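You operate a simulated robot arm through the tools that you are given. There is no shell and no other tool.

You run a simulated robot arm. Do the job below in one go: nothing can be reset, and whatever is moved stays where it is left.

Task
Wind the shutter up and fit the safety pin, pawl on hold.
Fine: the crank is held until the yellow button has brought the pusher home.
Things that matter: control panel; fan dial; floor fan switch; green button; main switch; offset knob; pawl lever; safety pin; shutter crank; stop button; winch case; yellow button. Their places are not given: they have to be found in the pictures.

Only the result counts: the job must be done as asked and must still hold three seconds after the hand-in. Knocking over, shifting, dropping, spilling or breaking anything else fails it.

Robot
A 6-joint arm with a two-finger gripper, fixed in place. Base frame: the origin is on the floor under the middle of its stand, x ahead of it, y to its left, z up. Readings come in mm, degrees, newtons and seconds.
It reaches about 1572 mm from its shoulder. Its first joint turns from -166.0 to 166.0 degrees. Payload 2.45 kg.
The TCP is the grasp point between the finger pads, 20 mm short of the fingertips. In the tool frame z runs along the fingers and y along their closing line. The gripper opens to 140 mm; its body begins 168 mm behind the TCP.
Orientation is that of the tool frame in the base frame, as a unit quaternion [x, y, z, w]. With the fingers straight down and closing along the base's y, the tool's x points along the base's -x, its y along +y and its z along -z.

Tools
- The arm moves only by the tool arm_command. Its argument "series" is a list of rows, each a list of 7 numbers: the shift along the tool's x, y, z in units of 25 mm (1.0 is 25 mm), then the turn, a rotation vector about the tool's x, y, z in units of 8 degrees (1.0 is 8 degrees), then the finger opening in mm, from 0 to 140. In form: [[tx, ty, tz, wx, wy, wz, hand], ...]. A call has 1 to 20 rows; each row shifts and turns the commanded pose from where the row before left it, along the tool's axes as they then stand. A call with a number of a shift or a turn outside -1 to 1 is refused whole. A row lasts 0.2 s, in which the tool goes at most 50 mm and 8.6 degrees; a call with a longer step from one row to the next is refused whole, and so is a gripper value outside its range. A pose out of reach is approached as far as the arm can. The call stops where the force on the tool passes 90 N (or 10 N more than at its start, if that is more) or the arm is blocked; 0.2 s more then pass. Each finger travels about 45 mm/s and halts on what it meets, pressing with about 29 N; the grip force reading is that of the motor and also rises with nothing between the fingers. The clock runs only during rows and for 0.2 s after the last one: add rows that do not move to give the fingers time. It gives the time, the measured TCP pose, the force on the tool (base axes), the opening and the grip force at its end, in the units of the frame above (readings bear some noise), with the torque about the TCP (base axes, N m) and any sound that the robot's microphone picked up, and new pictures: "show" is both (left out), scene, wrist or none.
- Cameras (640 x 400 px; columns grow to the right, rows downward): "scene" is fixed at [49.3, 500.8, 1817]; the picture's right is [-0.64, -0.77, 0.00], its down [-0.41, 0.35, -0.84] and it looks along [0.65, -0.54, -0.54] (base axes); focal length 320 px, centre (320, 200). "wrist" rides on the gripper at [78, 11, -209] in the tool frame; the picture's right is [-0.14, 0.99, 0.00], its down [-0.92, -0.13, -0.37] and it looks along [-0.37, -0.05, 0.93] (tool axes); focal length 280 px, centre (320, 200).
- measure_at(camera, pixels): for up to 12 pixels [column, row] of the newest picture of that camera ("zoom" is the newest enlarged one), the place [x, y, z] in the base frame of the surface seen there, good to about 2 mm. The clock stands still meanwhile.
- zoom(camera, box): a new picture of the part [left, top, right, bottom] of that camera's present view, enlarged. The clock stands still meanwhile.
- sign_off(): hands the job in; it is judged then, once.

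Unless the task says otherwise, let go and move clear before handing in.

The tools are called after "Call:" by a JSON object that holds its "op" and its "data". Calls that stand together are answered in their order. arm_command: Moves the arm, as the interface text tells. Its arguments: {"type":"object","properties":{"series":{"type":"array","items":{"type":"array","items":{"type":"number"}}},"show":{"type":"string","enum":["both","scene","wrist","none"]}},"required":["series"]} The other tools are called the same way: measure_at (camera, pixels) gives the place of the surface under pixels of a picture; zoom (camera, box) takes an enlarged picture of a part of a camera's view; sign_off () hands the job in.

At the start:

```text
clock: 0.0
tool_pos: [503.8, 257.8, 1531.0]
orientation: [0.0, 1.0, 0.0, -0.001]
ft_force: [0.1, -0.3, 0.1]
torque: [-0.01, 0.01, 0.04]
grip_width: 140.3
grip_force: 0.0
```

scene: 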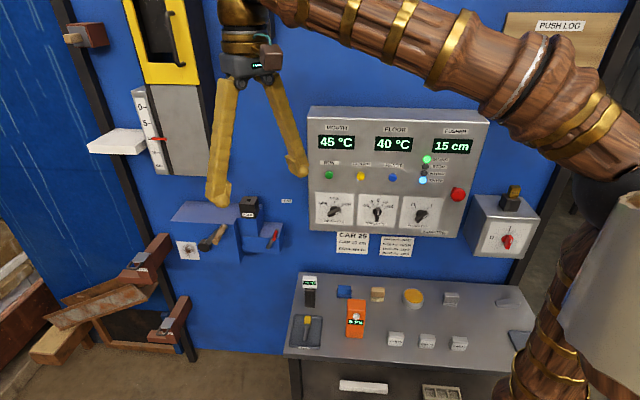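
wrist: 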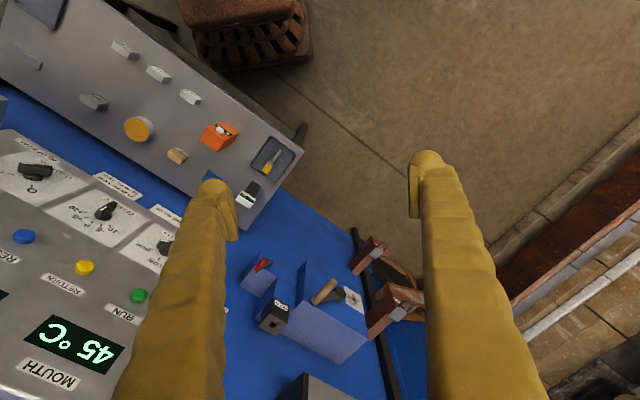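

The scene shows a control panel around (400,170), a winch assembly around (215,235), and a table of objects below. I will zoom in on these before moving anything.

Call:
{"op": "zoom", "data": {"camera": "scene", "box": [140, 170, 320, 280]}}

Call:
{"op": "zoom", "data": {"camera": "scene", "box": [300, 100, 560, 262]}}

Call:
{"op": "zoom", "data": {"camera": "scene", "box": [280, 260, 540, 400]}}

Call:
{"op": "zoom", "data": {"camera": "scene", "box": [40, 0, 240, 180]}}

Call:
{"op": "zoom", "data": {"camera": "wrist", "box": [200, 220, 440, 400]}}

```text
3.56 times, centred on (230, 225) of scene
```

zoom: 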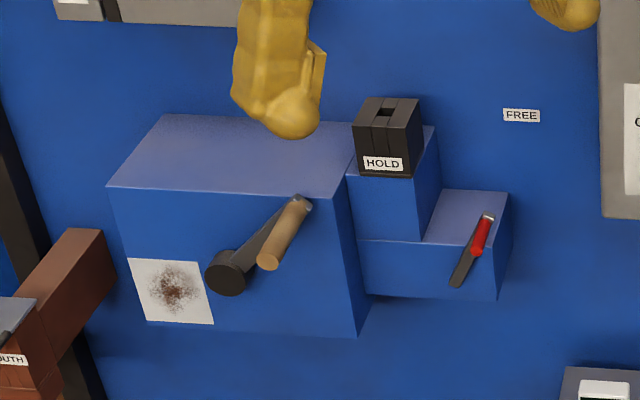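

```text
2.46 times, centred on (430, 181) of scene
```

zoom: 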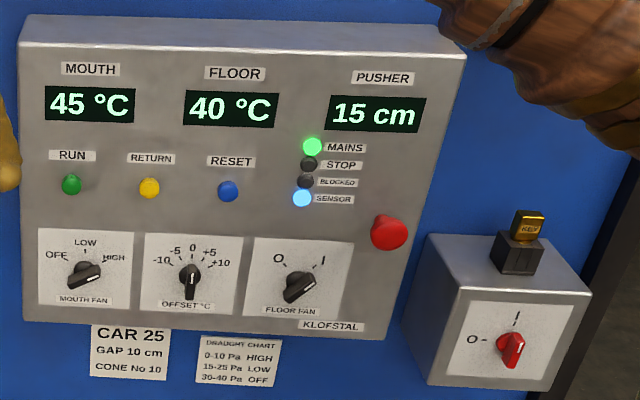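

```text
2.46 times, centred on (410, 330) of scene
```

zoom: 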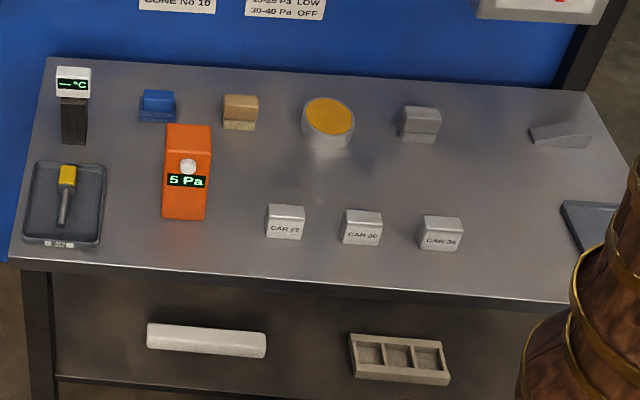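

```text
2.22 times, centred on (140, 90) of scene
```

zoom: 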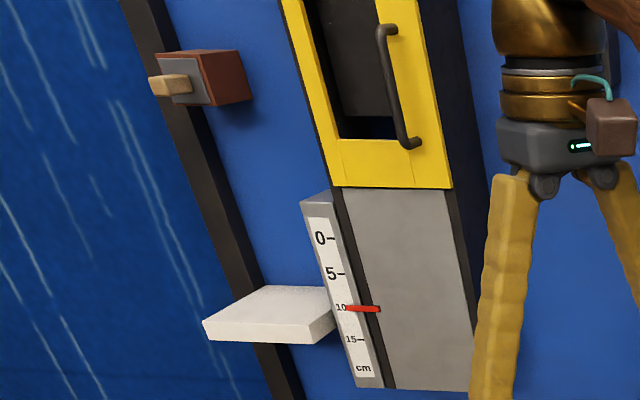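

```text
2.22 times, centred on (320, 310) of wrist
```

zoom: 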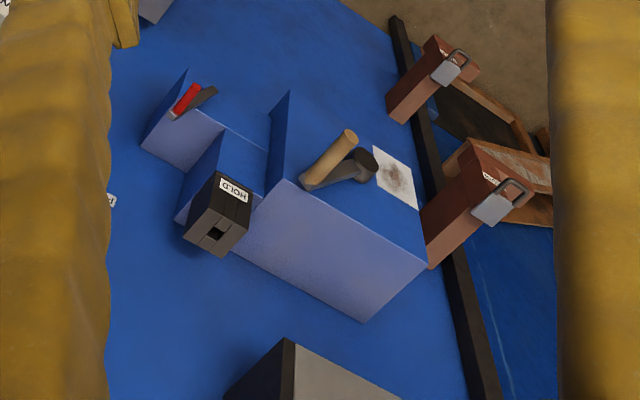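

The panel shows PUSHER 15 cm with MAINS lit, and the yellow button is labelled RETURN. The crank, the pawl lever with its red handle, and the black block labelled HOLD are visible. The pin lies in a tray at about (306,330). I will zoom in further on each of these.

Call:
{"op": "zoom", "data": {"camera": "scene", "box": [230, 190, 300, 255]}}

Call:
{"op": "zoom", "data": {"camera": "scene", "box": [165, 200, 245, 265]}}

Call:
{"op": "zoom", "data": {"camera": "scene", "box": [280, 265, 380, 355]}}

Call:
{"op": "zoom", "data": {"camera": "scene", "box": [310, 140, 480, 240]}}

Call:
{"op": "zoom", "data": {"camera": "scene", "box": [460, 180, 550, 265]}}

Call:
{"op": "zoom", "data": {"camera": "scene", "box": [500, 0, 620, 60]}}

```text
6.15 times, centred on (265, 222) of scene
```

zoom: 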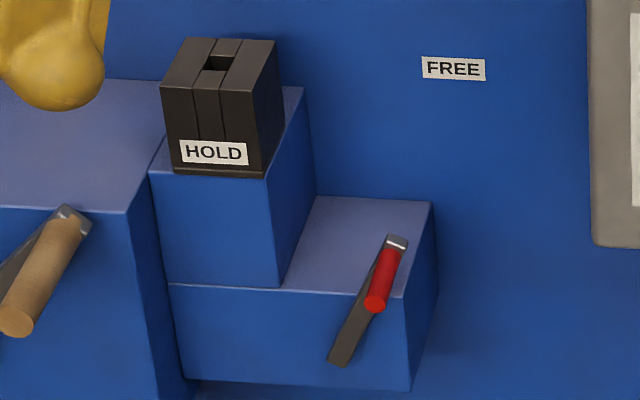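

```text
6.15 times, centred on (205, 232) of scene
```

zoom: 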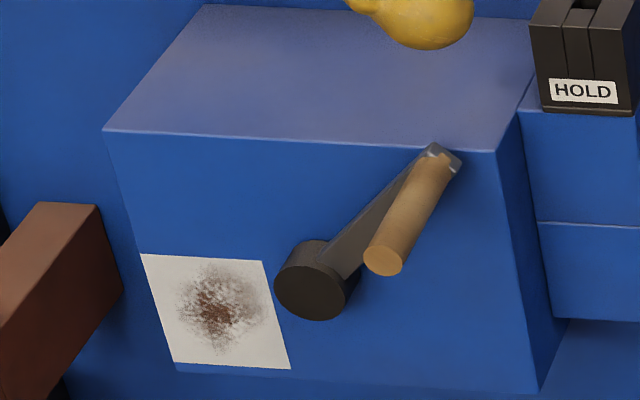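

```text
4.44 times, centred on (330, 310) of scene
```

zoom: 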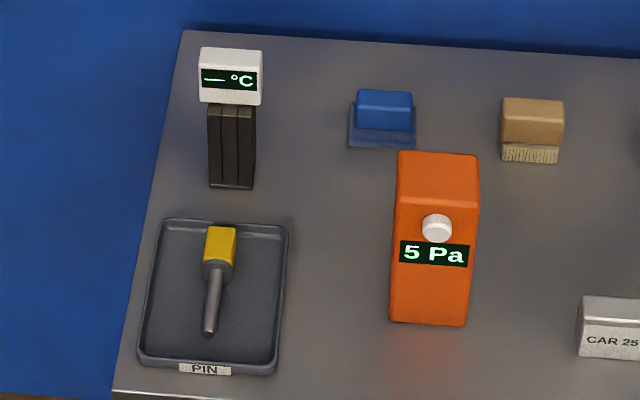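

```text
3.76 times, centred on (395, 190) of scene
```

zoom: 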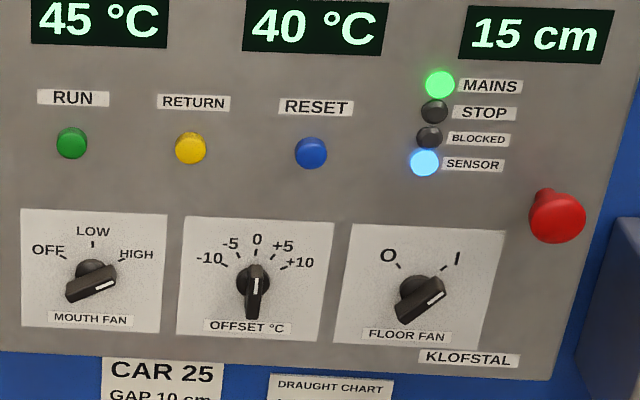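

```text
4.71 times, centred on (505, 222) of scene
```

zoom: 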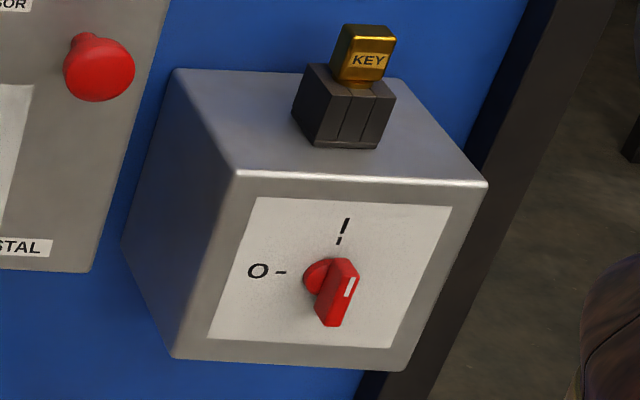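

```text
5.33 times, centred on (560, 30) of scene
```

zoom: 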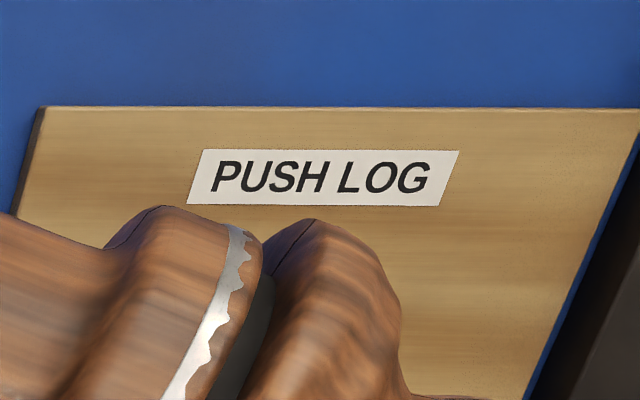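

The lever leans right towards FREE, and HOLD is up and to the left. I will measure the wall, buttons, crank, lever, socket and pin.

Call:
{"op": "measure_at", "data": {"camera": "scene", "pixels": [[360, 176], [329, 175], [392, 178], [457, 194], [345, 170], [377, 175], [310, 200], [290, 240], [287, 200], [270, 260], [340, 130], [430, 195]]}}

Call:
{"op": "zoom", "data": {"camera": "scene", "box": [230, 190, 300, 255]}}

```text
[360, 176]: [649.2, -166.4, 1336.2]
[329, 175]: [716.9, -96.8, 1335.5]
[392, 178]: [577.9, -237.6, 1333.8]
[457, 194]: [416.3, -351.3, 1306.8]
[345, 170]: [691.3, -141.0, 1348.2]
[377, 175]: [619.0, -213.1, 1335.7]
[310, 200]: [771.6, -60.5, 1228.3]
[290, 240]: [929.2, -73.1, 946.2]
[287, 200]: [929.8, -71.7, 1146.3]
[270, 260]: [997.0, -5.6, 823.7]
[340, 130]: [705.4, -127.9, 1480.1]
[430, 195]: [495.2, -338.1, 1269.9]
```

```text
6.15 times, centred on (265, 222) of scene
```

zoom: 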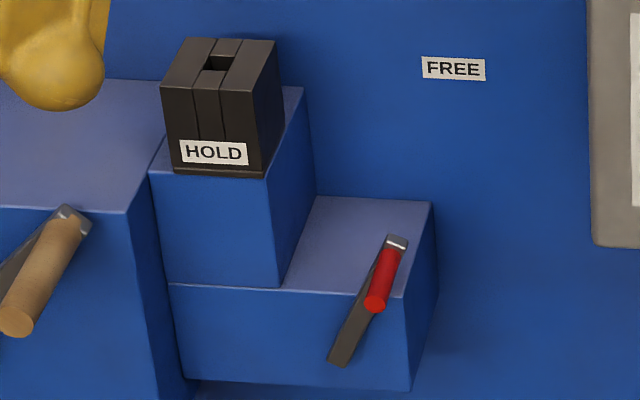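

The wall is the plane x−y≈1002 and the panel face is at x−y≈833. I will measure the pawl, block, crank and pin on the zoomed views.

Call:
{"op": "measure_at", "data": {"camera": "zoom", "pixels": [[338, 358], [352, 330], [365, 305], [398, 242], [385, 270], [376, 304], [215, 152], [217, 62], [168, 88], [262, 95], [230, 45], [453, 69]]}}

Call:
{"op": "measure_at", "data": {"camera": "scene", "pixels": [[203, 246], [206, 244], [213, 236], [213, 243], [217, 235], [219, 229], [187, 250], [220, 215], [200, 232], [235, 260], [197, 252], [222, 227]]}}

```text
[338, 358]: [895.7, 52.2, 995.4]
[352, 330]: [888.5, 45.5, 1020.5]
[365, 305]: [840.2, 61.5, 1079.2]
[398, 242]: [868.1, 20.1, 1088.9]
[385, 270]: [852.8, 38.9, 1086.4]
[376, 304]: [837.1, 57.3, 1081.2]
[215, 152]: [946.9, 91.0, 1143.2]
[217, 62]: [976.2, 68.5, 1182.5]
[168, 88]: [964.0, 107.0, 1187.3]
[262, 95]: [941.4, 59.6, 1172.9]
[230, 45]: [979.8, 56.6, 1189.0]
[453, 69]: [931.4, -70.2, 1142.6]
```

```text
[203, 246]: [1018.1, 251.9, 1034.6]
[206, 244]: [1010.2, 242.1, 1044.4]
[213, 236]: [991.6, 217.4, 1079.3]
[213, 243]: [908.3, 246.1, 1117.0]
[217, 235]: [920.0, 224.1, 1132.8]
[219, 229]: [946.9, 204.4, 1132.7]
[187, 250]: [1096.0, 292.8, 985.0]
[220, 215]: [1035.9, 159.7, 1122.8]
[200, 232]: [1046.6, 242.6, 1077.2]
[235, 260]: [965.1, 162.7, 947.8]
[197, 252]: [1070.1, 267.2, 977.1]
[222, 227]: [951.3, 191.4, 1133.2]
```

The yellow RETURN button is at about (649,−166,1336), and the lever leans towards FREE. First I will close the fingers and turn the tool to face the wall, holding the TCP where it is.

Call:
{"op": "arm_command", "data": {"series": [[0, 0, 0, 0.338, -0.817, 0.338, 0], [0, 0, 0, 0.338, -0.817, 0.338, 0], [0, 0, 0, 0.338, -0.817, 0.338, 0], [0, 0, 0, 0.338, -0.817, 0.338, 0], [0, 0, 0, 0.338, -0.817, 0.338, 0], [0, 0, 0, 0.338, -0.817, 0.338, 0], [0, 0, 0, 0.338, -0.817, 0.338, 0], [0, 0, 0, 0.338, -0.817, 0.338, 0], [0, 0, 0, 0.338, -0.817, 0.338, 0], [0, 0, 0, 0.338, -0.817, 0.338, 0], [0, 0, 0, 0.338, -0.817, 0.338, 0], [0, 0, 0, 0.338, -0.817, 0.338, 0], [0, 0, 0, 0.338, -0.817, 0.338, 0]]}}

```text
clock: 2.8
tool_pos: [504.4, 256.8, 1533.5]
orientation: [0.269, 0.653, -0.269, 0.655]
ft_force: [-0.1, -0.1, 0.0]
torque: [0.0, 0.05, 0.03]
grip_width: 0.0
grip_force: 29.3
```

scene: 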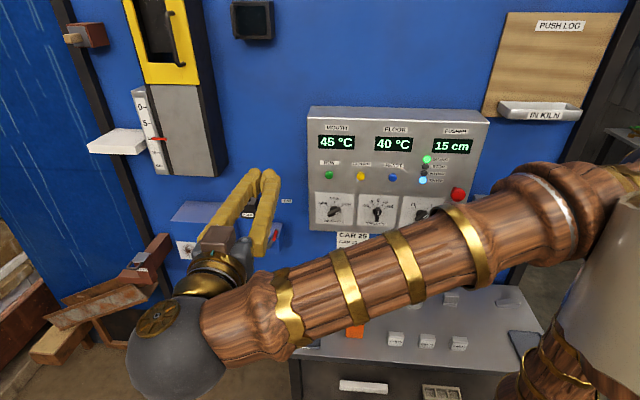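
wrist: 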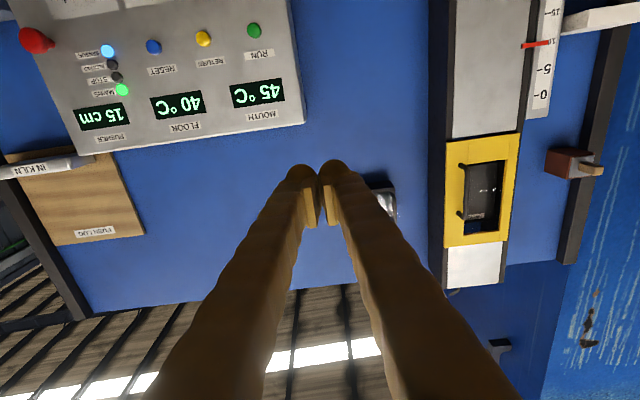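

The tool now faces the wall with the fingers closed, and the panel is clear in both pictures. Next I move in front of the yellow button and look again.

Call:
{"op": "arm_command", "data": {"series": [[0.985, -0.98, 0, 0, 0, 0, 0], [0.985, -0.98, 0, 0, 0, 0, 0], [0.985, -0.98, 0, 0, 0, 0, 0], [0.985, -0.98, 0, 0, 0, 0, 0], [0.985, -0.98, 0, 0, 0, 0, 0], [0.985, -0.98, 0, 0, 0, 0, 0], [0.985, -0.98, 0, 0, 0, 0, 0], [0.985, -0.98, 0, 0, 0, 0, 0], [0, 0, 1, 0, 0, 0, 0], [0, 0, 1, 0, 0, 0, 0], [0, 0, 1, 0, 0, 0, 0], [0, 0, 1, 0, 0, 0, 0], [0, 0, 1, 0, 0, 0, 0], [0, 0, 1, 0, 0, 0, 0], [0, 0, 1, 0, 0, 0, 0], [0, 0, 1, 0, 0, 0, 0], [0, 0, 1, 0, 0, 0, 0]]}}

```text
clock: 6.4
tool_pos: [525.7, -40.5, 1335.2]
orientation: [0.269, 0.653, -0.27, 0.654]
ft_force: [-1.2, 0.5, 0.3]
torque: [0.04, -0.01, -0.02]
grip_width: 0.0
grip_force: 28.9
```

scene: 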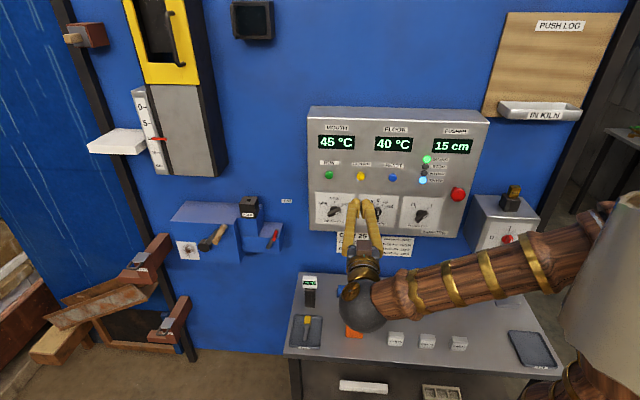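
wrist: 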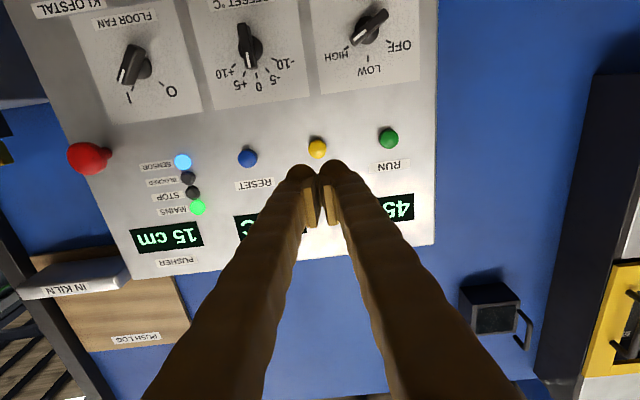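

The TCP is about 175 mm from the yellow button, which is at wrist pixel (317,149). I will check the button's place with the wrist camera before pushing.

Call:
{"op": "measure_at", "data": {"camera": "wrist", "pixels": [[317, 149], [313, 146], [322, 150], [317, 156], [340, 130], [290, 140]]}}

Call:
{"op": "measure_at", "data": {"camera": "scene", "pixels": [[360, 175], [361, 177], [359, 174]]}}

```text
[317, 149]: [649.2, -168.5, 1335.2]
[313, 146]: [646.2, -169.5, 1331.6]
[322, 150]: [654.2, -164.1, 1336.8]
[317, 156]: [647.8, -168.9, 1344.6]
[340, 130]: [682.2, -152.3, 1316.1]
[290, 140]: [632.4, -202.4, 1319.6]
```

```text
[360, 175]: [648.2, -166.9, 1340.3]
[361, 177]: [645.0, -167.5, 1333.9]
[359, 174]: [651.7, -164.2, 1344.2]
```

Both cameras agree that the button is at about (649.5,−167.5,1337). I will advance until the tips are just short of its face.

Call:
{"op": "arm_command", "data": {"series": [[-0.07, -0.09, 1, 0, 0, 0, 0], [0, 0, 1, 0, 0, 0, 0], [0, 0, 1, 0, 0, 0, 0], [0, 0, 1, 0, 0, 0, 0], [0, 0, 1, 0, 0, 0, 0], [0, 0, 0.8, 0, 0, 0, 0], [0, 0, 0.2, 0, 0, 0, 0], [0, 0, 0, 0, 0, 0, 0]]}}

```text
clock: 8.2
tool_pos: [629.4, -148.2, 1339.2]
orientation: [0.27, 0.653, -0.27, 0.654]
ft_force: [-0.3, 0.5, 0.7]
torque: [0.01, -0.03, 0.03]
grip_width: 0.2
grip_force: 28.9
```

scene: 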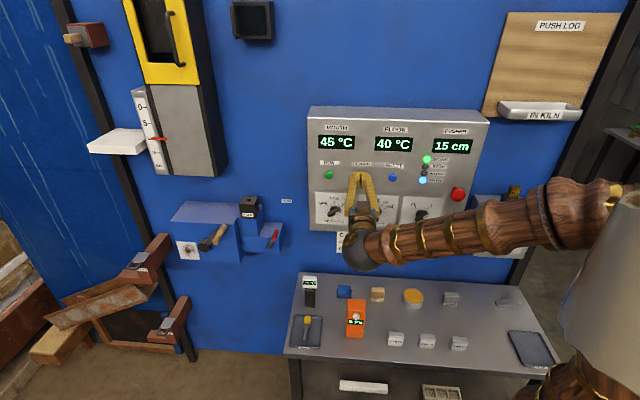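
wrist: 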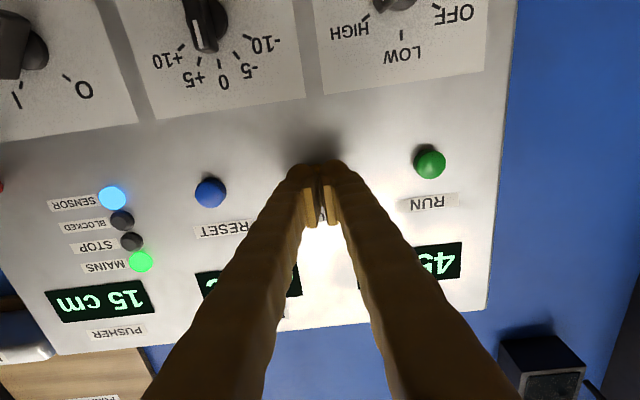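

The tips are about 8 mm from the button face and there is no force on the tool yet. I will press in small steps.

Call:
{"op": "arm_command", "data": {"series": [[0, 0, 0.2, 0, 0, 0, 0], [0, 0, 0.16, 0, 0, 0, 0], [0, 0, 0.1, 0, 0, 0, 0], [0, 0, 0.08, 0, 0, 0, 0], [0, 0, 0, 0, 0, 0, 0]], "show": "scene"}}

```text
clock: 9.4
tool_pos: [638.7, -157.2, 1337.5]
orientation: [0.27, 0.653, -0.271, 0.654]
ft_force: [-1.9, 2.1, 0.0]
torque: [-0.01, 0.0, 0.01]
grip_width: 0.0
grip_force: 28.9
heard: click
```

scene: 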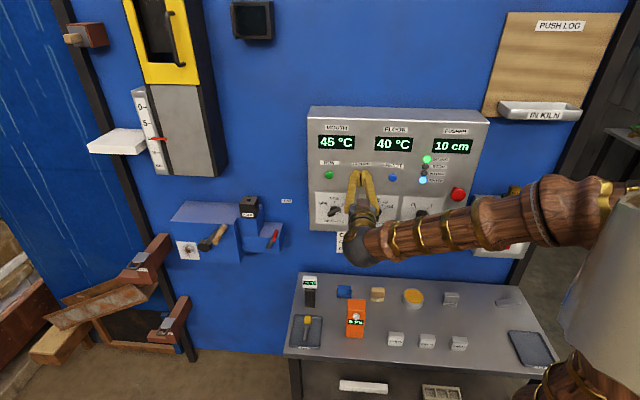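

I heard a click and the PUSHER display has dropped to 10 cm. I will hold here until it reads zero.

Call:
{"op": "arm_command", "data": {"series": [[0, 0, 0, 0, 0, 0, 0], [0, 0, 0, 0, 0, 0, 0], [0, 0, 0, 0, 0, 0, 0], [0, 0, 0, 0, 0, 0, 0], [0, 0, 0, 0, 0, 0, 0], [0, 0, 0, 0, 0, 0, 0], [0, 0, 0, 0, 0, 0, 0], [0, 0, 0, 0, 0, 0, 0]], "show": "scene"}}

```text
clock: 11.2
tool_pos: [639.4, -157.5, 1338.3]
orientation: [0.269, 0.653, -0.269, 0.654]
ft_force: [-2.4, 1.5, -0.4]
torque: [0.03, 0.04, 0.01]
grip_width: 0.1
grip_force: 29.1
```

scene: 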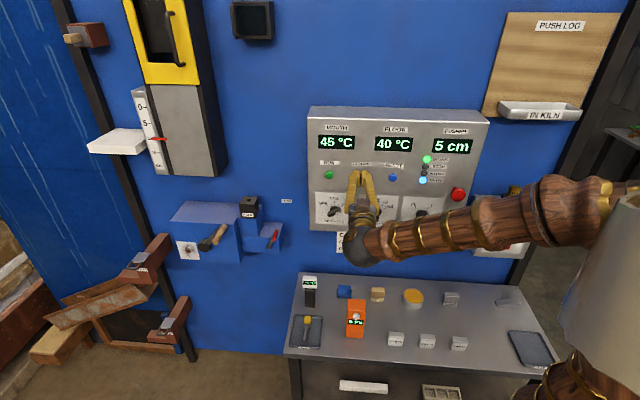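

The display now reads 5 cm and is still falling. I will keep holding.

Call:
{"op": "arm_command", "data": {"series": [[0, 0, 0, 0, 0, 0, 0], [0, 0, 0, 0, 0, 0, 0], [0, 0, 0, 0, 0, 0, 0], [0, 0, 0, 0, 0, 0, 0], [0, 0, 0, 0, 0, 0, 0], [0, 0, 0, 0, 0, 0, 0], [0, 0, 0, 0, 0, 0, 0], [0, 0, 0, 0, 0, 0, 0], [0, 0, 0, 0, 0, 0, 0], [0, 0, 0, 0, 0, 0, 0], [0, 0, 0, 0, 0, 0, 0], [0, 0, 0, 0, 0, 0, 0]], "show": "scene"}}

```text
clock: 13.8
tool_pos: [638.3, -156.5, 1336.6]
orientation: [0.27, 0.653, -0.27, 0.654]
ft_force: [-1.7, 2.1, -0.1]
torque: [-0.04, -0.01, -0.06]
grip_width: 0.0
grip_force: 29.1
```

scene: 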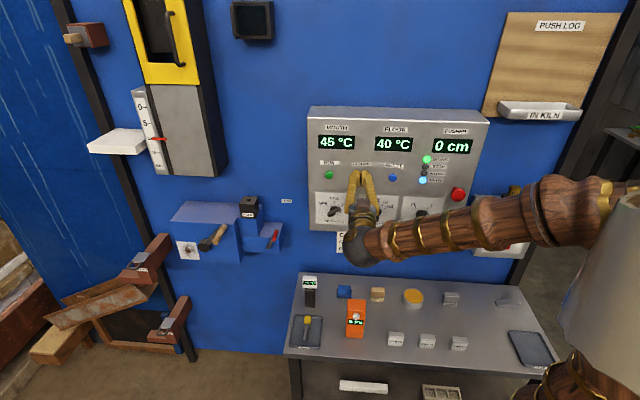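

PUSHER reads 0 cm. Before moving on I will check the panel lights and measure the table, the pin and the finger outline.

Call:
{"op": "zoom", "data": {"camera": "scene", "box": [400, 120, 480, 210]}}

Call:
{"op": "measure_at", "data": {"camera": "scene", "pixels": [[370, 340], [300, 300], [308, 318], [307, 330], [320, 340], [310, 283], [356, 320], [290, 352], [540, 345], [295, 275], [150, 245], [180, 305]]}}

Call:
{"op": "zoom", "data": {"camera": "scene", "box": [285, 300, 330, 355]}}

```text
4.44 times, centred on (440, 165) of scene
```

zoom: 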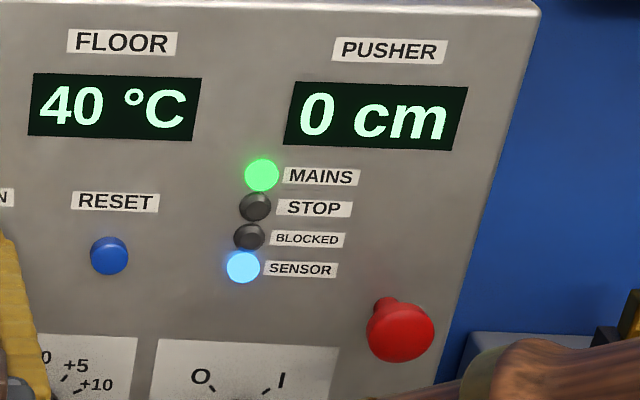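

```text
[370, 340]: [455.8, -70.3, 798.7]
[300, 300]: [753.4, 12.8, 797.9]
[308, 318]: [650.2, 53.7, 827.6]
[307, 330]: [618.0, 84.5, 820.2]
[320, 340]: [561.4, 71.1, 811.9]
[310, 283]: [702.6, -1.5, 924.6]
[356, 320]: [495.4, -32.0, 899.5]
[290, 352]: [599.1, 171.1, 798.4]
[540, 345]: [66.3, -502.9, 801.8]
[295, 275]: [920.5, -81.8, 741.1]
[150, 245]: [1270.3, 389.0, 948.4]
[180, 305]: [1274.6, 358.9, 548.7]
```

```text
7.27 times, centred on (308, 328) of scene
```

zoom: 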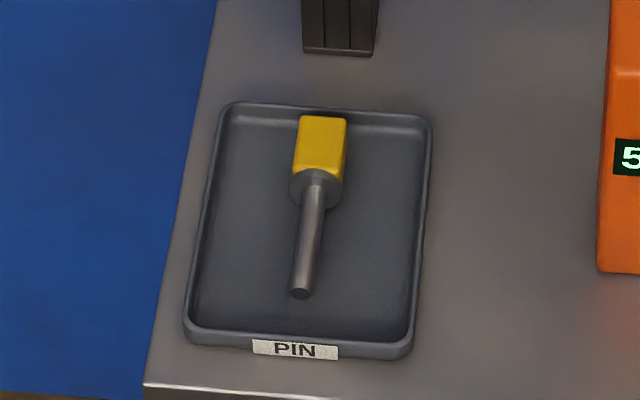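

The pin lies flat in the tray with its yellow head towards the wall, and the table top is at z≈799. I will measure its geometry in this zoom.

Call:
{"op": "measure_at", "data": {"camera": "zoom", "pixels": [[303, 118], [343, 120], [296, 165], [338, 172], [320, 145], [313, 190], [308, 230], [301, 288], [300, 294], [250, 230], [370, 240], [325, 120]]}}

```text
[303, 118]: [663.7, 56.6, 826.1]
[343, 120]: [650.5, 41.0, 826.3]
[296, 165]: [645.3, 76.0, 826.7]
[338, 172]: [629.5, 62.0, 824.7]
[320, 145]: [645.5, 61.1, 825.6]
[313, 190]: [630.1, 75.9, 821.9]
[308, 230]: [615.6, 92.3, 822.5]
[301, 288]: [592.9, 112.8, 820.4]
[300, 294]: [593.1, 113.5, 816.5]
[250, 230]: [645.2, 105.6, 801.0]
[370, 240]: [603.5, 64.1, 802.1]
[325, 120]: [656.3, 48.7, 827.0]
```

Everything on the panel is as expected: MAINS is lit, there is no STOP or BLOCKED light, and PUSHER reads 0 cm. I will back off the button and move in front of the pawl lever, to the right of its red handle at about s=−631, z=1082.

Call:
{"op": "arm_command", "data": {"series": [[0, 0, -0.92, 0, 0, 0, 0], [0, 0, -0.92, 0, 0, 0, 0], [0, 0, -0.92, 0, 0, 0, 0], [0, 0, -0.92, 0, 0, 0, 0], [0, 0, -0.92, 0, 0, 0, 0], [1.0, 0.98, 0, 0, 0, 0, 0], [1.0, 0.98, 0, 0, 0, 0, 0], [1.0, 0.98, 0, 0, 0, 0, 0], [1.0, 0.98, 0, 0, 0, 0, 0], [1.0, 0.98, 0, 0, 0, 0, 0], [1.0, 0.98, 0, 0, 0, 0, 0], [1.0, 0.98, 0, 0, 0, 0, 0], [1.0, 0.98, 0, 0, 0, 0, 0], [1.0, 0.98, 0, 0, 0, 0, 0], [1.0, 0.98, 0, 0, 0, 0, 0]]}}

```text
clock: 17.0
tool_pos: [730.0, 96.6, 1088.5]
orientation: [0.27, 0.653, -0.27, 0.654]
ft_force: [-0.2, 0.1, -0.2]
torque: [-0.01, -0.02, -0.03]
grip_width: 0.0
grip_force: 28.9
```

scene: 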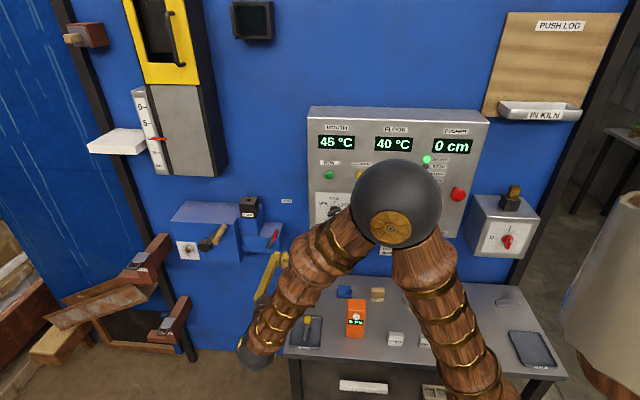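
wrist: 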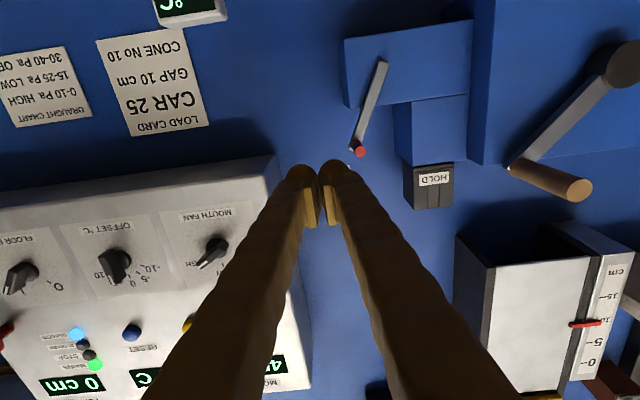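

The wrist view, which is upside down, shows the lever from its pivot at (383,65) to the red handle at (358,150). I will measure it, the block and the crank from here.

Call:
{"op": "measure_at", "data": {"camera": "wrist", "pixels": [[359, 151], [353, 147], [382, 66], [371, 105], [433, 178], [430, 205], [408, 190], [420, 120], [600, 65], [579, 188], [540, 180], [515, 165]]}}

Call:
{"op": "zoom", "data": {"camera": "wrist", "box": [330, 20, 480, 220]}}

Call:
{"op": "zoom", "data": {"camera": "scene", "box": [120, 80, 230, 180]}}

```text
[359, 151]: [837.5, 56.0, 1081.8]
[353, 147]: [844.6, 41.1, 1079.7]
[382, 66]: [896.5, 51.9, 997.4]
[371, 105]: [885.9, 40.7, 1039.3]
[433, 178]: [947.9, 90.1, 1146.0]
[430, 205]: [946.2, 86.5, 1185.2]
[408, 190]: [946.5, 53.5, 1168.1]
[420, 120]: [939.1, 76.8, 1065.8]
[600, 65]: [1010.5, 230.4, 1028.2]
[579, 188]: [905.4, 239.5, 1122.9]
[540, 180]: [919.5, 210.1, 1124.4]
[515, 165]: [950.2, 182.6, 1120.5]
```

```text
2.00 times, centred on (405, 120) of wrist
```

zoom: 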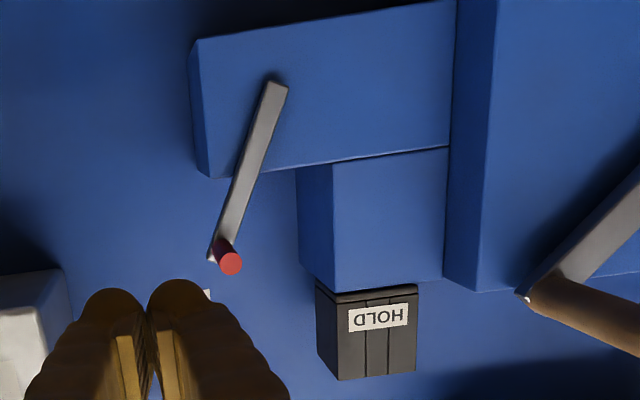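

```text
4.00 times, centred on (175, 130) of scene
```

zoom: 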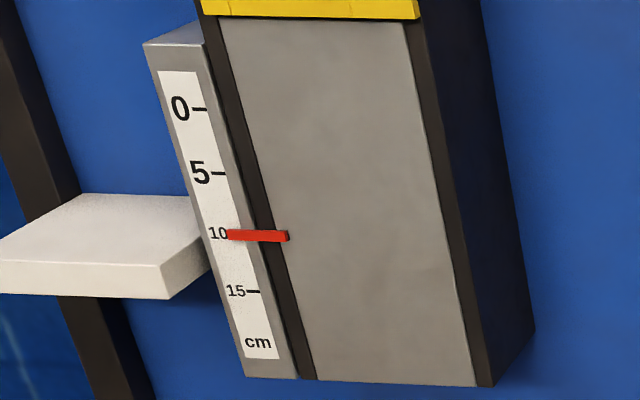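

The lever handle's end is at (837.5,56,1082), and its right side has clear space. I will advance so the tips pass the end of the handle on its right.

Call:
{"op": "arm_command", "data": {"series": [[0.16, 0, 1, 0, 0, 0, 0], [0, 0, 1, 0, 0, 0, 0], [0, 0, 1, 0, 0, 0, 0], [0, 0, 1, 0, 0, 0, 0], [0, 0, 0.5, 0, 0, 0, 0], [0, 0, 0, 0, 0, 0, 0]]}}

```text
clock: 18.4
tool_pos: [810.1, 19.4, 1083.4]
orientation: [0.269, 0.653, -0.269, 0.654]
ft_force: [-0.7, 0.2, 0.2]
torque: [0.01, -0.01, 0.0]
grip_width: 0.0
grip_force: 29.0
```

scene: 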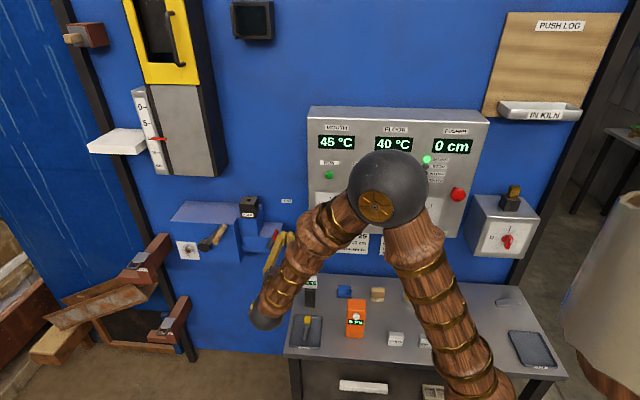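
wrist: 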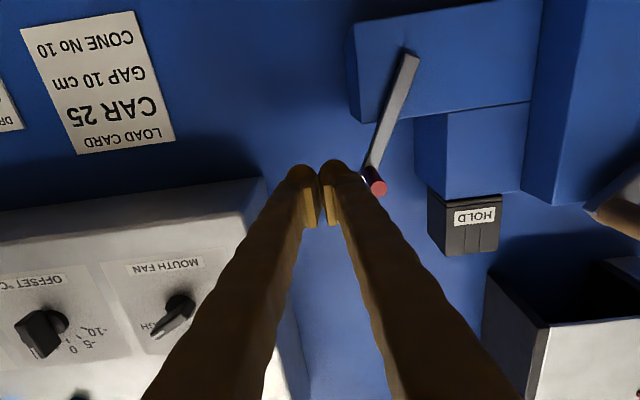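

The tips are beside the handle at wrist pixel (375,187), about 15 mm to its right. I will push the handle left in modest steps.

Call:
{"op": "arm_command", "data": {"series": [[0, 0.4, 0, 0, 0, 0, 0], [0, 0.4, 0, 0, 0, 0, 0], [0, 0.4, 0, 0, 0, 0, 0], [0, 0.4, 0, 0, 0, 0, 0], [0, 0.4, 0, 0, 0, 0, 0], [0, 0.4, 0, 0, 0, 0, 0], [0, 0, 0, 0, 0, 0, 0]]}}

```text
clock: 20.0
tool_pos: [853.7, 61.0, 1082.6]
orientation: [0.269, 0.653, -0.269, 0.655]
ft_force: [0.0, 0.4, -0.9]
torque: [0.01, 0.0, -0.01]
grip_width: 0.0
grip_force: 28.7
```

scene: 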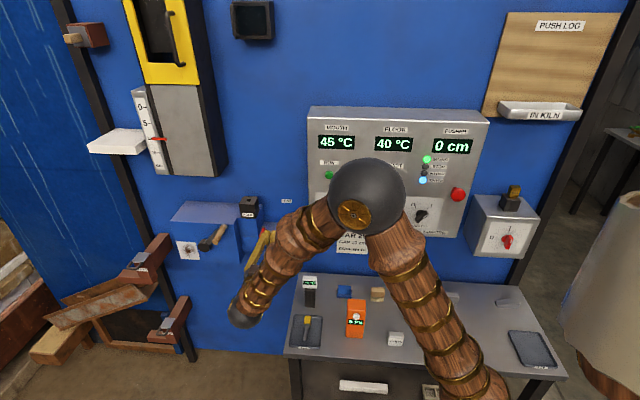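
wrist: 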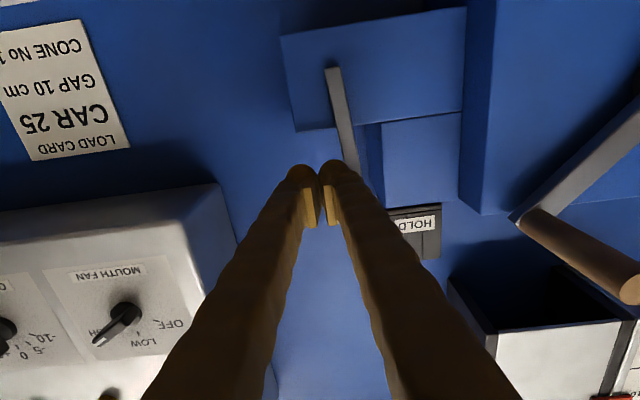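

The lever now leans towards HOLD, from (331,70) to (352,165), and there is almost no force on the tool. I will measure it to see how far it has turned.

Call:
{"op": "measure_at", "data": {"camera": "wrist", "pixels": [[333, 72], [338, 100], [345, 130], [350, 155], [353, 165]]}}

Call:
{"op": "zoom", "data": {"camera": "scene", "box": [225, 185, 305, 255]}}

Call:
{"op": "zoom", "data": {"camera": "wrist", "box": [270, 40, 420, 240]}}

```text
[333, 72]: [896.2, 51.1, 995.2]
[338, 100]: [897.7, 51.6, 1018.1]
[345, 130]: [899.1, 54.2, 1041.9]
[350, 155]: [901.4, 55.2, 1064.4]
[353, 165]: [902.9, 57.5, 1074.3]
```

```text
5.71 times, centred on (265, 220) of scene
```

zoom: 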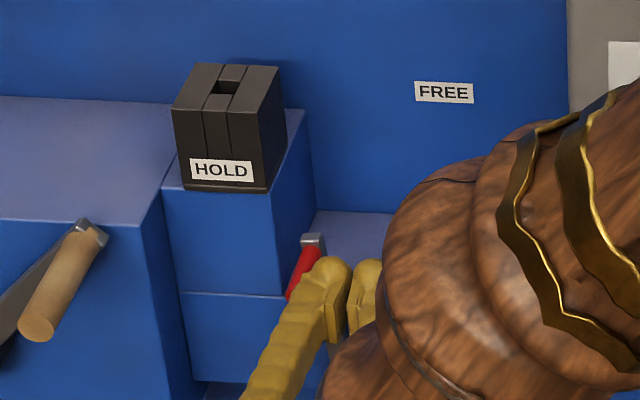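

```text
2.00 times, centred on (345, 140) of wrist
```

zoom: 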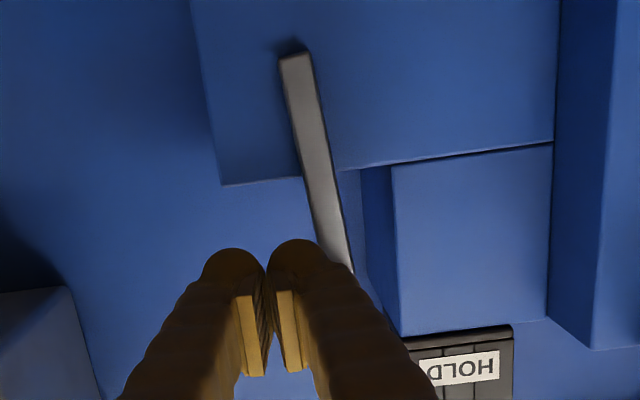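

The lever is only about 7° past vertical towards HOLD. I will keep pushing left in smaller steps.

Call:
{"op": "arm_command", "data": {"series": [[0, 0.4, 0, 0, 0, 0, 0], [0, 0.4, 0, 0, 0, 0, 0], [0, 0.3, 0, 0, 0, 0, 0], [0, 0, 0, 0, 0, 0, 0]]}}

```text
clock: 21.0
tool_pos: [873.0, 80.5, 1084.3]
orientation: [0.269, 0.654, -0.269, 0.654]
ft_force: [0.4, -0.3, 1.0]
torque: [0.01, -0.03, -0.01]
grip_width: 0.2
grip_force: 29.1
```

scene: 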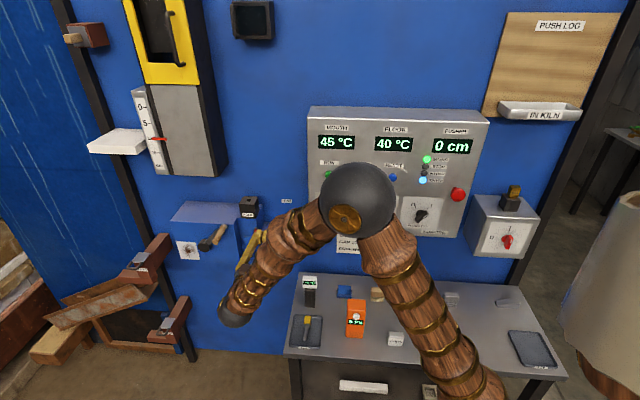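
wrist: 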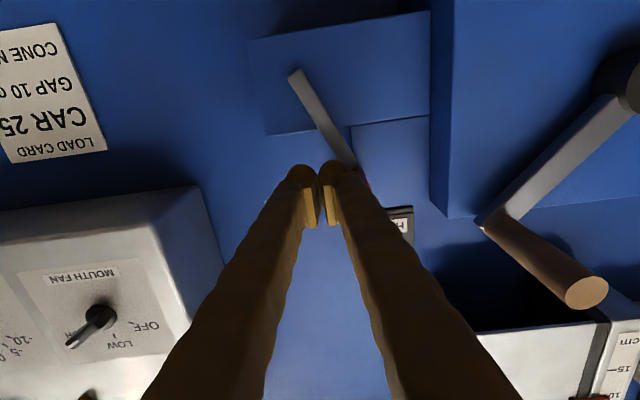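

Call:
{"op": "measure_at", "data": {"camera": "wrist", "pixels": [[297, 78], [312, 105], [330, 135], [343, 155], [350, 163]]}}

Call:
{"op": "zoom", "data": {"camera": "wrist", "box": [270, 40, 420, 240]}}

```text
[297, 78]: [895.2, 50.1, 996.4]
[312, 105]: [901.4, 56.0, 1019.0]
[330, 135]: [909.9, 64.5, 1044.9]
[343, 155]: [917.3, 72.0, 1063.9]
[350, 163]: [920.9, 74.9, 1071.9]
```

```text
2.00 times, centred on (345, 140) of wrist
```

zoom: 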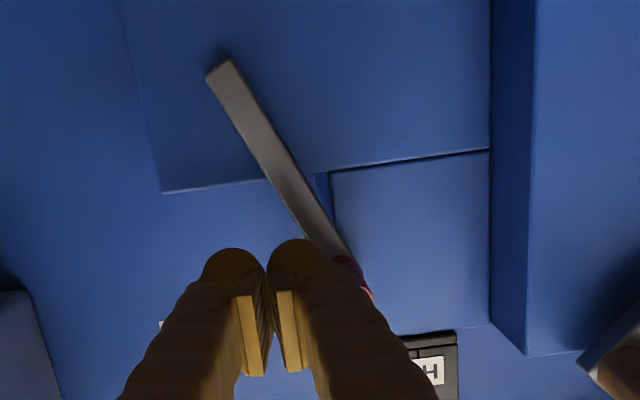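

The lever is now about 25° towards HOLD, mirroring where it started. I will nudge it slightly further to find the end stop.

Call:
{"op": "arm_command", "data": {"series": [[0, 0.15, 0, 0, 0, 0, 0], [0, 0.15, 0, 0, 0, 0, 0], [0, 0, 0, 0, 0, 0, 0]], "show": "wrist"}}

```text
clock: 21.8
tool_pos: [875.6, 82.9, 1083.1]
orientation: [0.271, 0.653, -0.272, 0.653]
ft_force: [-62.2, -35.9, -2.3]
torque: [-0.12, 0.17, 1.15]
grip_width: 0.0
grip_force: 28.7
```

wrist: 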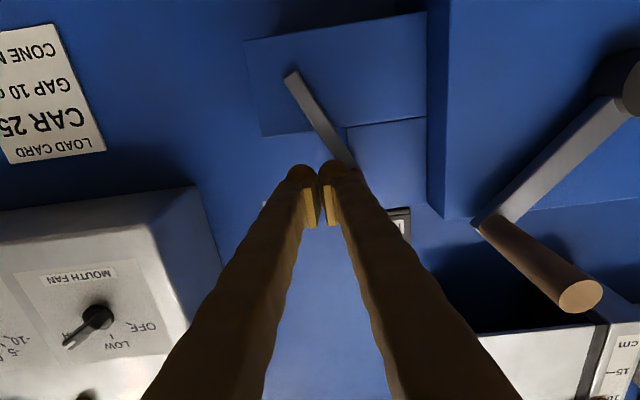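

The force jumped to about 72 N, so the lever is at its HOLD stop. I will back off to the right, retreat, and check that the lever stays there.

Call:
{"op": "arm_command", "data": {"series": [[0, -0.3, 0, 0, 0, 0, 0], [0, -0.5, 0, 0, 0, 0, 0], [0, 0, -1, 0, 0, 0, 0], [0, 0, -1, 0, 0, 0, 0], [0, 0, -1, 0, 0, 0, 0], [0, 0, -1, 0, 0, 0, 0], [0, 0, -1, 0, 0, 0, 0], [0, 0, -1, 0, 0, 0, 0], [0, 0, -1, 0, 0, 0, 60], [0, 0, 0, 0, 0, 0, 60], [0, 0, 0, 0, 0, 0, 60], [0, 0, 0, 0, 0, 0, 60]]}}

```text
clock: 24.4
tool_pos: [740.0, 195.8, 1083.3]
orientation: [0.27, 0.653, -0.27, 0.654]
ft_force: [1.2, -0.8, 0.7]
torque: [0.02, 0.01, -0.05]
grip_width: 60.4
grip_force: 0.0
```

scene: 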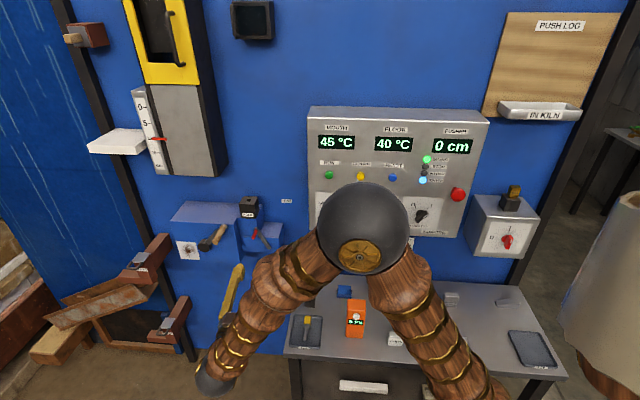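
wrist: 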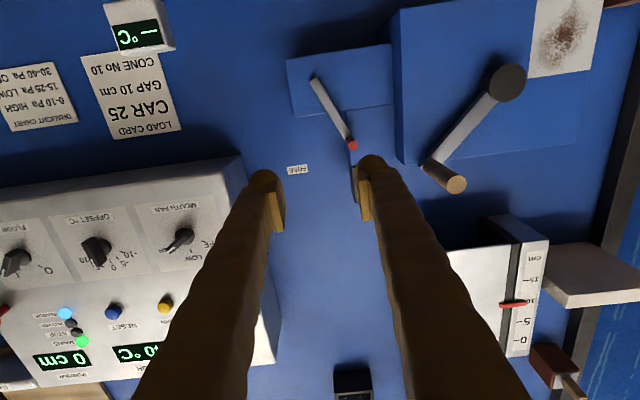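

The lever has stayed on the HOLD side, at wrist pixel (352,145). Now I will measure the crank: the hub at (507,82) and the handle end at (457,184).

Call:
{"op": "measure_at", "data": {"camera": "wrist", "pixels": [[507, 82], [500, 75], [517, 90], [457, 184], [452, 188], [462, 181], [440, 172], [428, 165], [465, 125], [352, 145], [560, 40], [520, 150]]}}

Call:
{"op": "zoom", "data": {"camera": "wrist", "box": [400, 0, 610, 210]}}

```text
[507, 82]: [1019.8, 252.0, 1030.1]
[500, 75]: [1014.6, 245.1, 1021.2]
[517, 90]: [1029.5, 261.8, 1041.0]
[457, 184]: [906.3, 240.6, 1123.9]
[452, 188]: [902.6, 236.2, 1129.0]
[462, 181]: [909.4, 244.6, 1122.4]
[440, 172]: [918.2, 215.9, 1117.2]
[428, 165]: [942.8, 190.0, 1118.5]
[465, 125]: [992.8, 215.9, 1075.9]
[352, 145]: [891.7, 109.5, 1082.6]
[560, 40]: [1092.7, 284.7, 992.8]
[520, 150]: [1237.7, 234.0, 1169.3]
```

```text
1.90 times, centred on (505, 105) of wrist
```

zoom: 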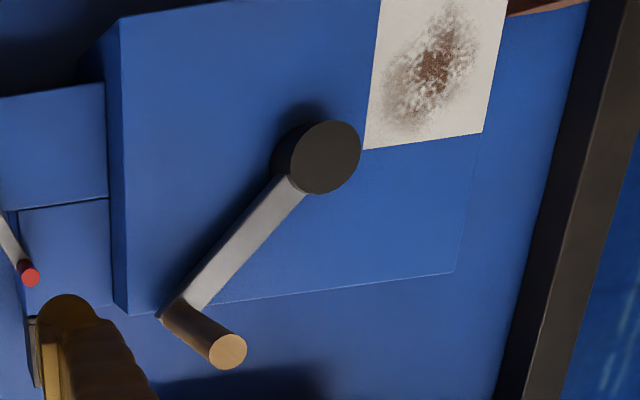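

The hub is at s=−899, z=1031, and the handle is at s≈−811, z≈1125, so the radius is about 128 mm. I will line up in front of the handle with the fingers open at 60 mm, then advance over it.

Call:
{"op": "arm_command", "data": {"series": [[-0.28, 1, 0, 0, 0, 0, 60], [-0.28, 1, 0, 0, 0, 0, 60], [-0.28, 1, 0, 0, 0, 0, 60], [-0.28, 1, 0, 0, 0, 0, 60], [-0.28, 1, 0, 0, 0, 0, 60], [-0.28, 0.97, 0, 0, 0, 0, 60], [0, 0, 0, 0, 0, 0, 60], [0, 0, 1, 0, 0, 0, 60], [0, 0, 0, 0, 0, 0, 60]]}}

```text
clock: 26.4
tool_pos: [863.0, 282.3, 1124.3]
orientation: [0.269, 0.653, -0.269, 0.655]
ft_force: [0.3, -0.3, 0.3]
torque: [0.04, 0.03, -0.01]
grip_width: 60.0
grip_force: 0.1
```

scene: 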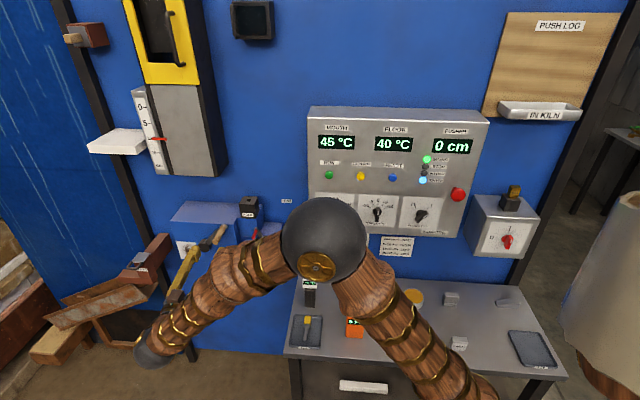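
wrist: 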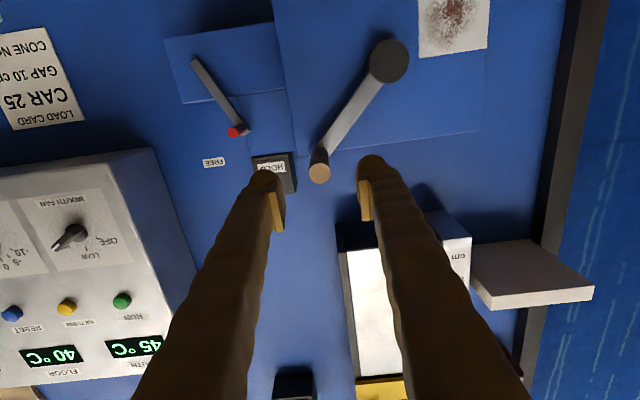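

The handle end at wrist pixel (319,172) is centred between the fingers. I will measure it once more and then advance.

Call:
{"op": "measure_at", "data": {"camera": "wrist", "pixels": [[319, 172], [310, 172], [328, 172], [319, 181], [319, 164], [390, 60], [378, 50], [402, 70], [389, 40], [389, 80]]}}

```text
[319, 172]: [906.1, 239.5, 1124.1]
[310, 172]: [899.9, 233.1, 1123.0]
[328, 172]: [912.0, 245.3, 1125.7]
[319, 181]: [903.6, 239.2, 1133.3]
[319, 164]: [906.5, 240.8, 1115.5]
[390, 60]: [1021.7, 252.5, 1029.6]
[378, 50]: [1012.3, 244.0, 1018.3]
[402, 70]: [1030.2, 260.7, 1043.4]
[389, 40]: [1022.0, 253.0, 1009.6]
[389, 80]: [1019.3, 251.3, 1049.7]
```

The handle centre matches the TCP line to within a millimetre. I will advance 88 mm and close on the handle.

Call:
{"op": "arm_command", "data": {"series": [[0, 0, 1, 0, 0, 0, 60], [0, 0, 1, 0, 0, 0, 60], [0, 0, 1, 0, 0, 0, 60], [0, 0, 0.5, 0, 0, 0, 60], [0, 0, 0, 0, 0, 0, 10], [0, 0, 0, 0, 0, 0, 10], [0, 0, 0, 0, 0, 0, 10], [0, 0, 0, 0, 0, 0, 10], [0, 0, 0, 0, 0, 0, 10]]}}

```text
clock: 28.4
tool_pos: [926.4, 221.1, 1125.0]
orientation: [0.269, 0.654, -0.269, 0.654]
ft_force: [9.3, -0.8, 5.6]
torque: [-0.05, -0.09, 0.02]
grip_width: 20.8
grip_force: 45.1
```

scene: 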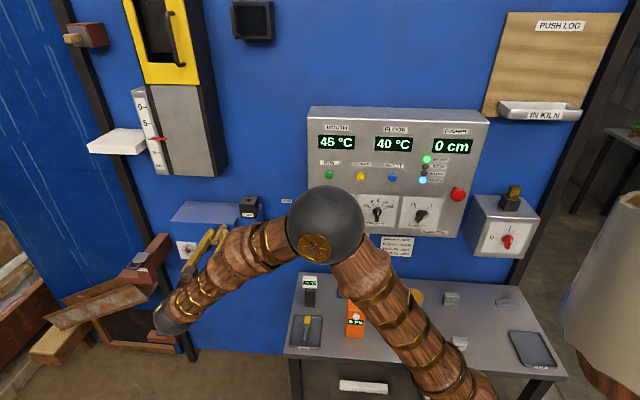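
wrist: 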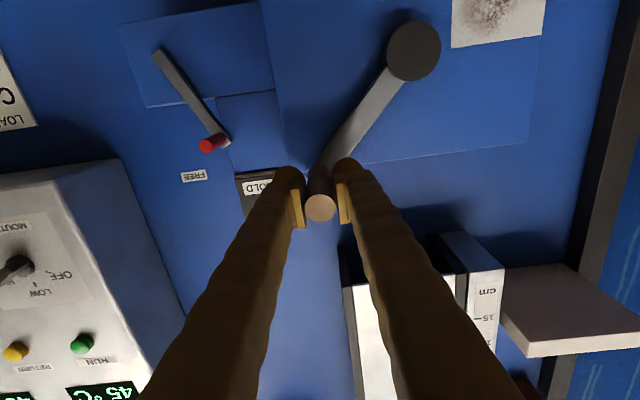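

The handle is gripped, with the opening at 20.8 mm and the grip force at 45 N. I will try a small clockwise turn and watch the force and the gauge.

Call:
{"op": "arm_command", "data": {"series": [[0.33, -0.316, 0, 0, 0, 0, 10], [0.31, -0.34, 0, 0, 0, 0, 10], [0, 0, 0, 0, 0, 0, 10]]}}

```text
clock: 29.2
tool_pos: [912.8, 211.0, 1106.8]
orientation: [0.269, 0.654, -0.271, 0.653]
ft_force: [30.3, 16.5, -15.3]
torque: [0.12, 0.09, 0.31]
grip_width: 20.9
grip_force: 44.9
```

scene: 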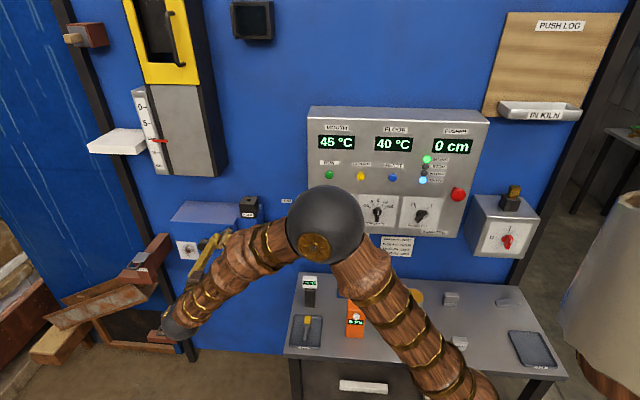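
wrist: 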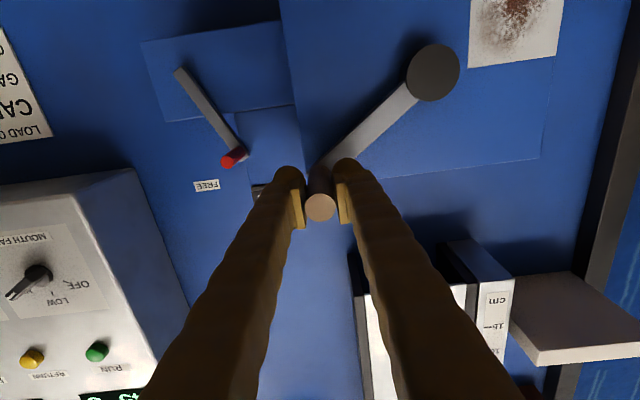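

The crank turned about 10° clockwise with moderate resistance. I will zoom in on the gauge to see which way the shutter moved.

Call:
{"op": "zoom", "data": {"camera": "scene", "box": [120, 80, 230, 180]}}

Call:
{"op": "measure_at", "data": {"camera": "wrist", "pixels": [[433, 72], [433, 50], [433, 94], [320, 206], [345, 150], [410, 72], [456, 72]]}}

```text
4.00 times, centred on (175, 130) of scene
```

zoom: 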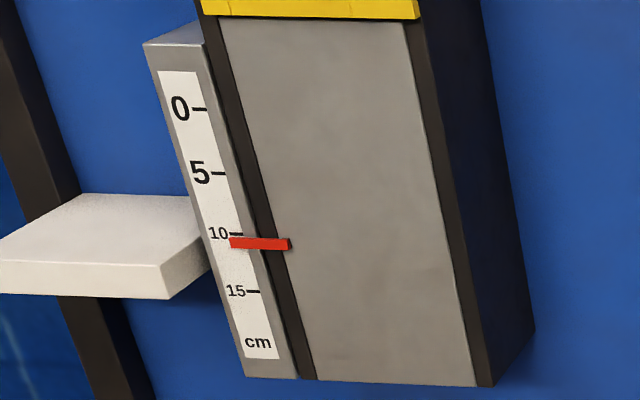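

```text
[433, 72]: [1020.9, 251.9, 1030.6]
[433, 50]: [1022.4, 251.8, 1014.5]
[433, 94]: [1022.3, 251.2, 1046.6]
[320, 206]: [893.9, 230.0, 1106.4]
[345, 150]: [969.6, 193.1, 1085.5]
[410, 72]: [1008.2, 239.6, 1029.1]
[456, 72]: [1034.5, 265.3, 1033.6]
```

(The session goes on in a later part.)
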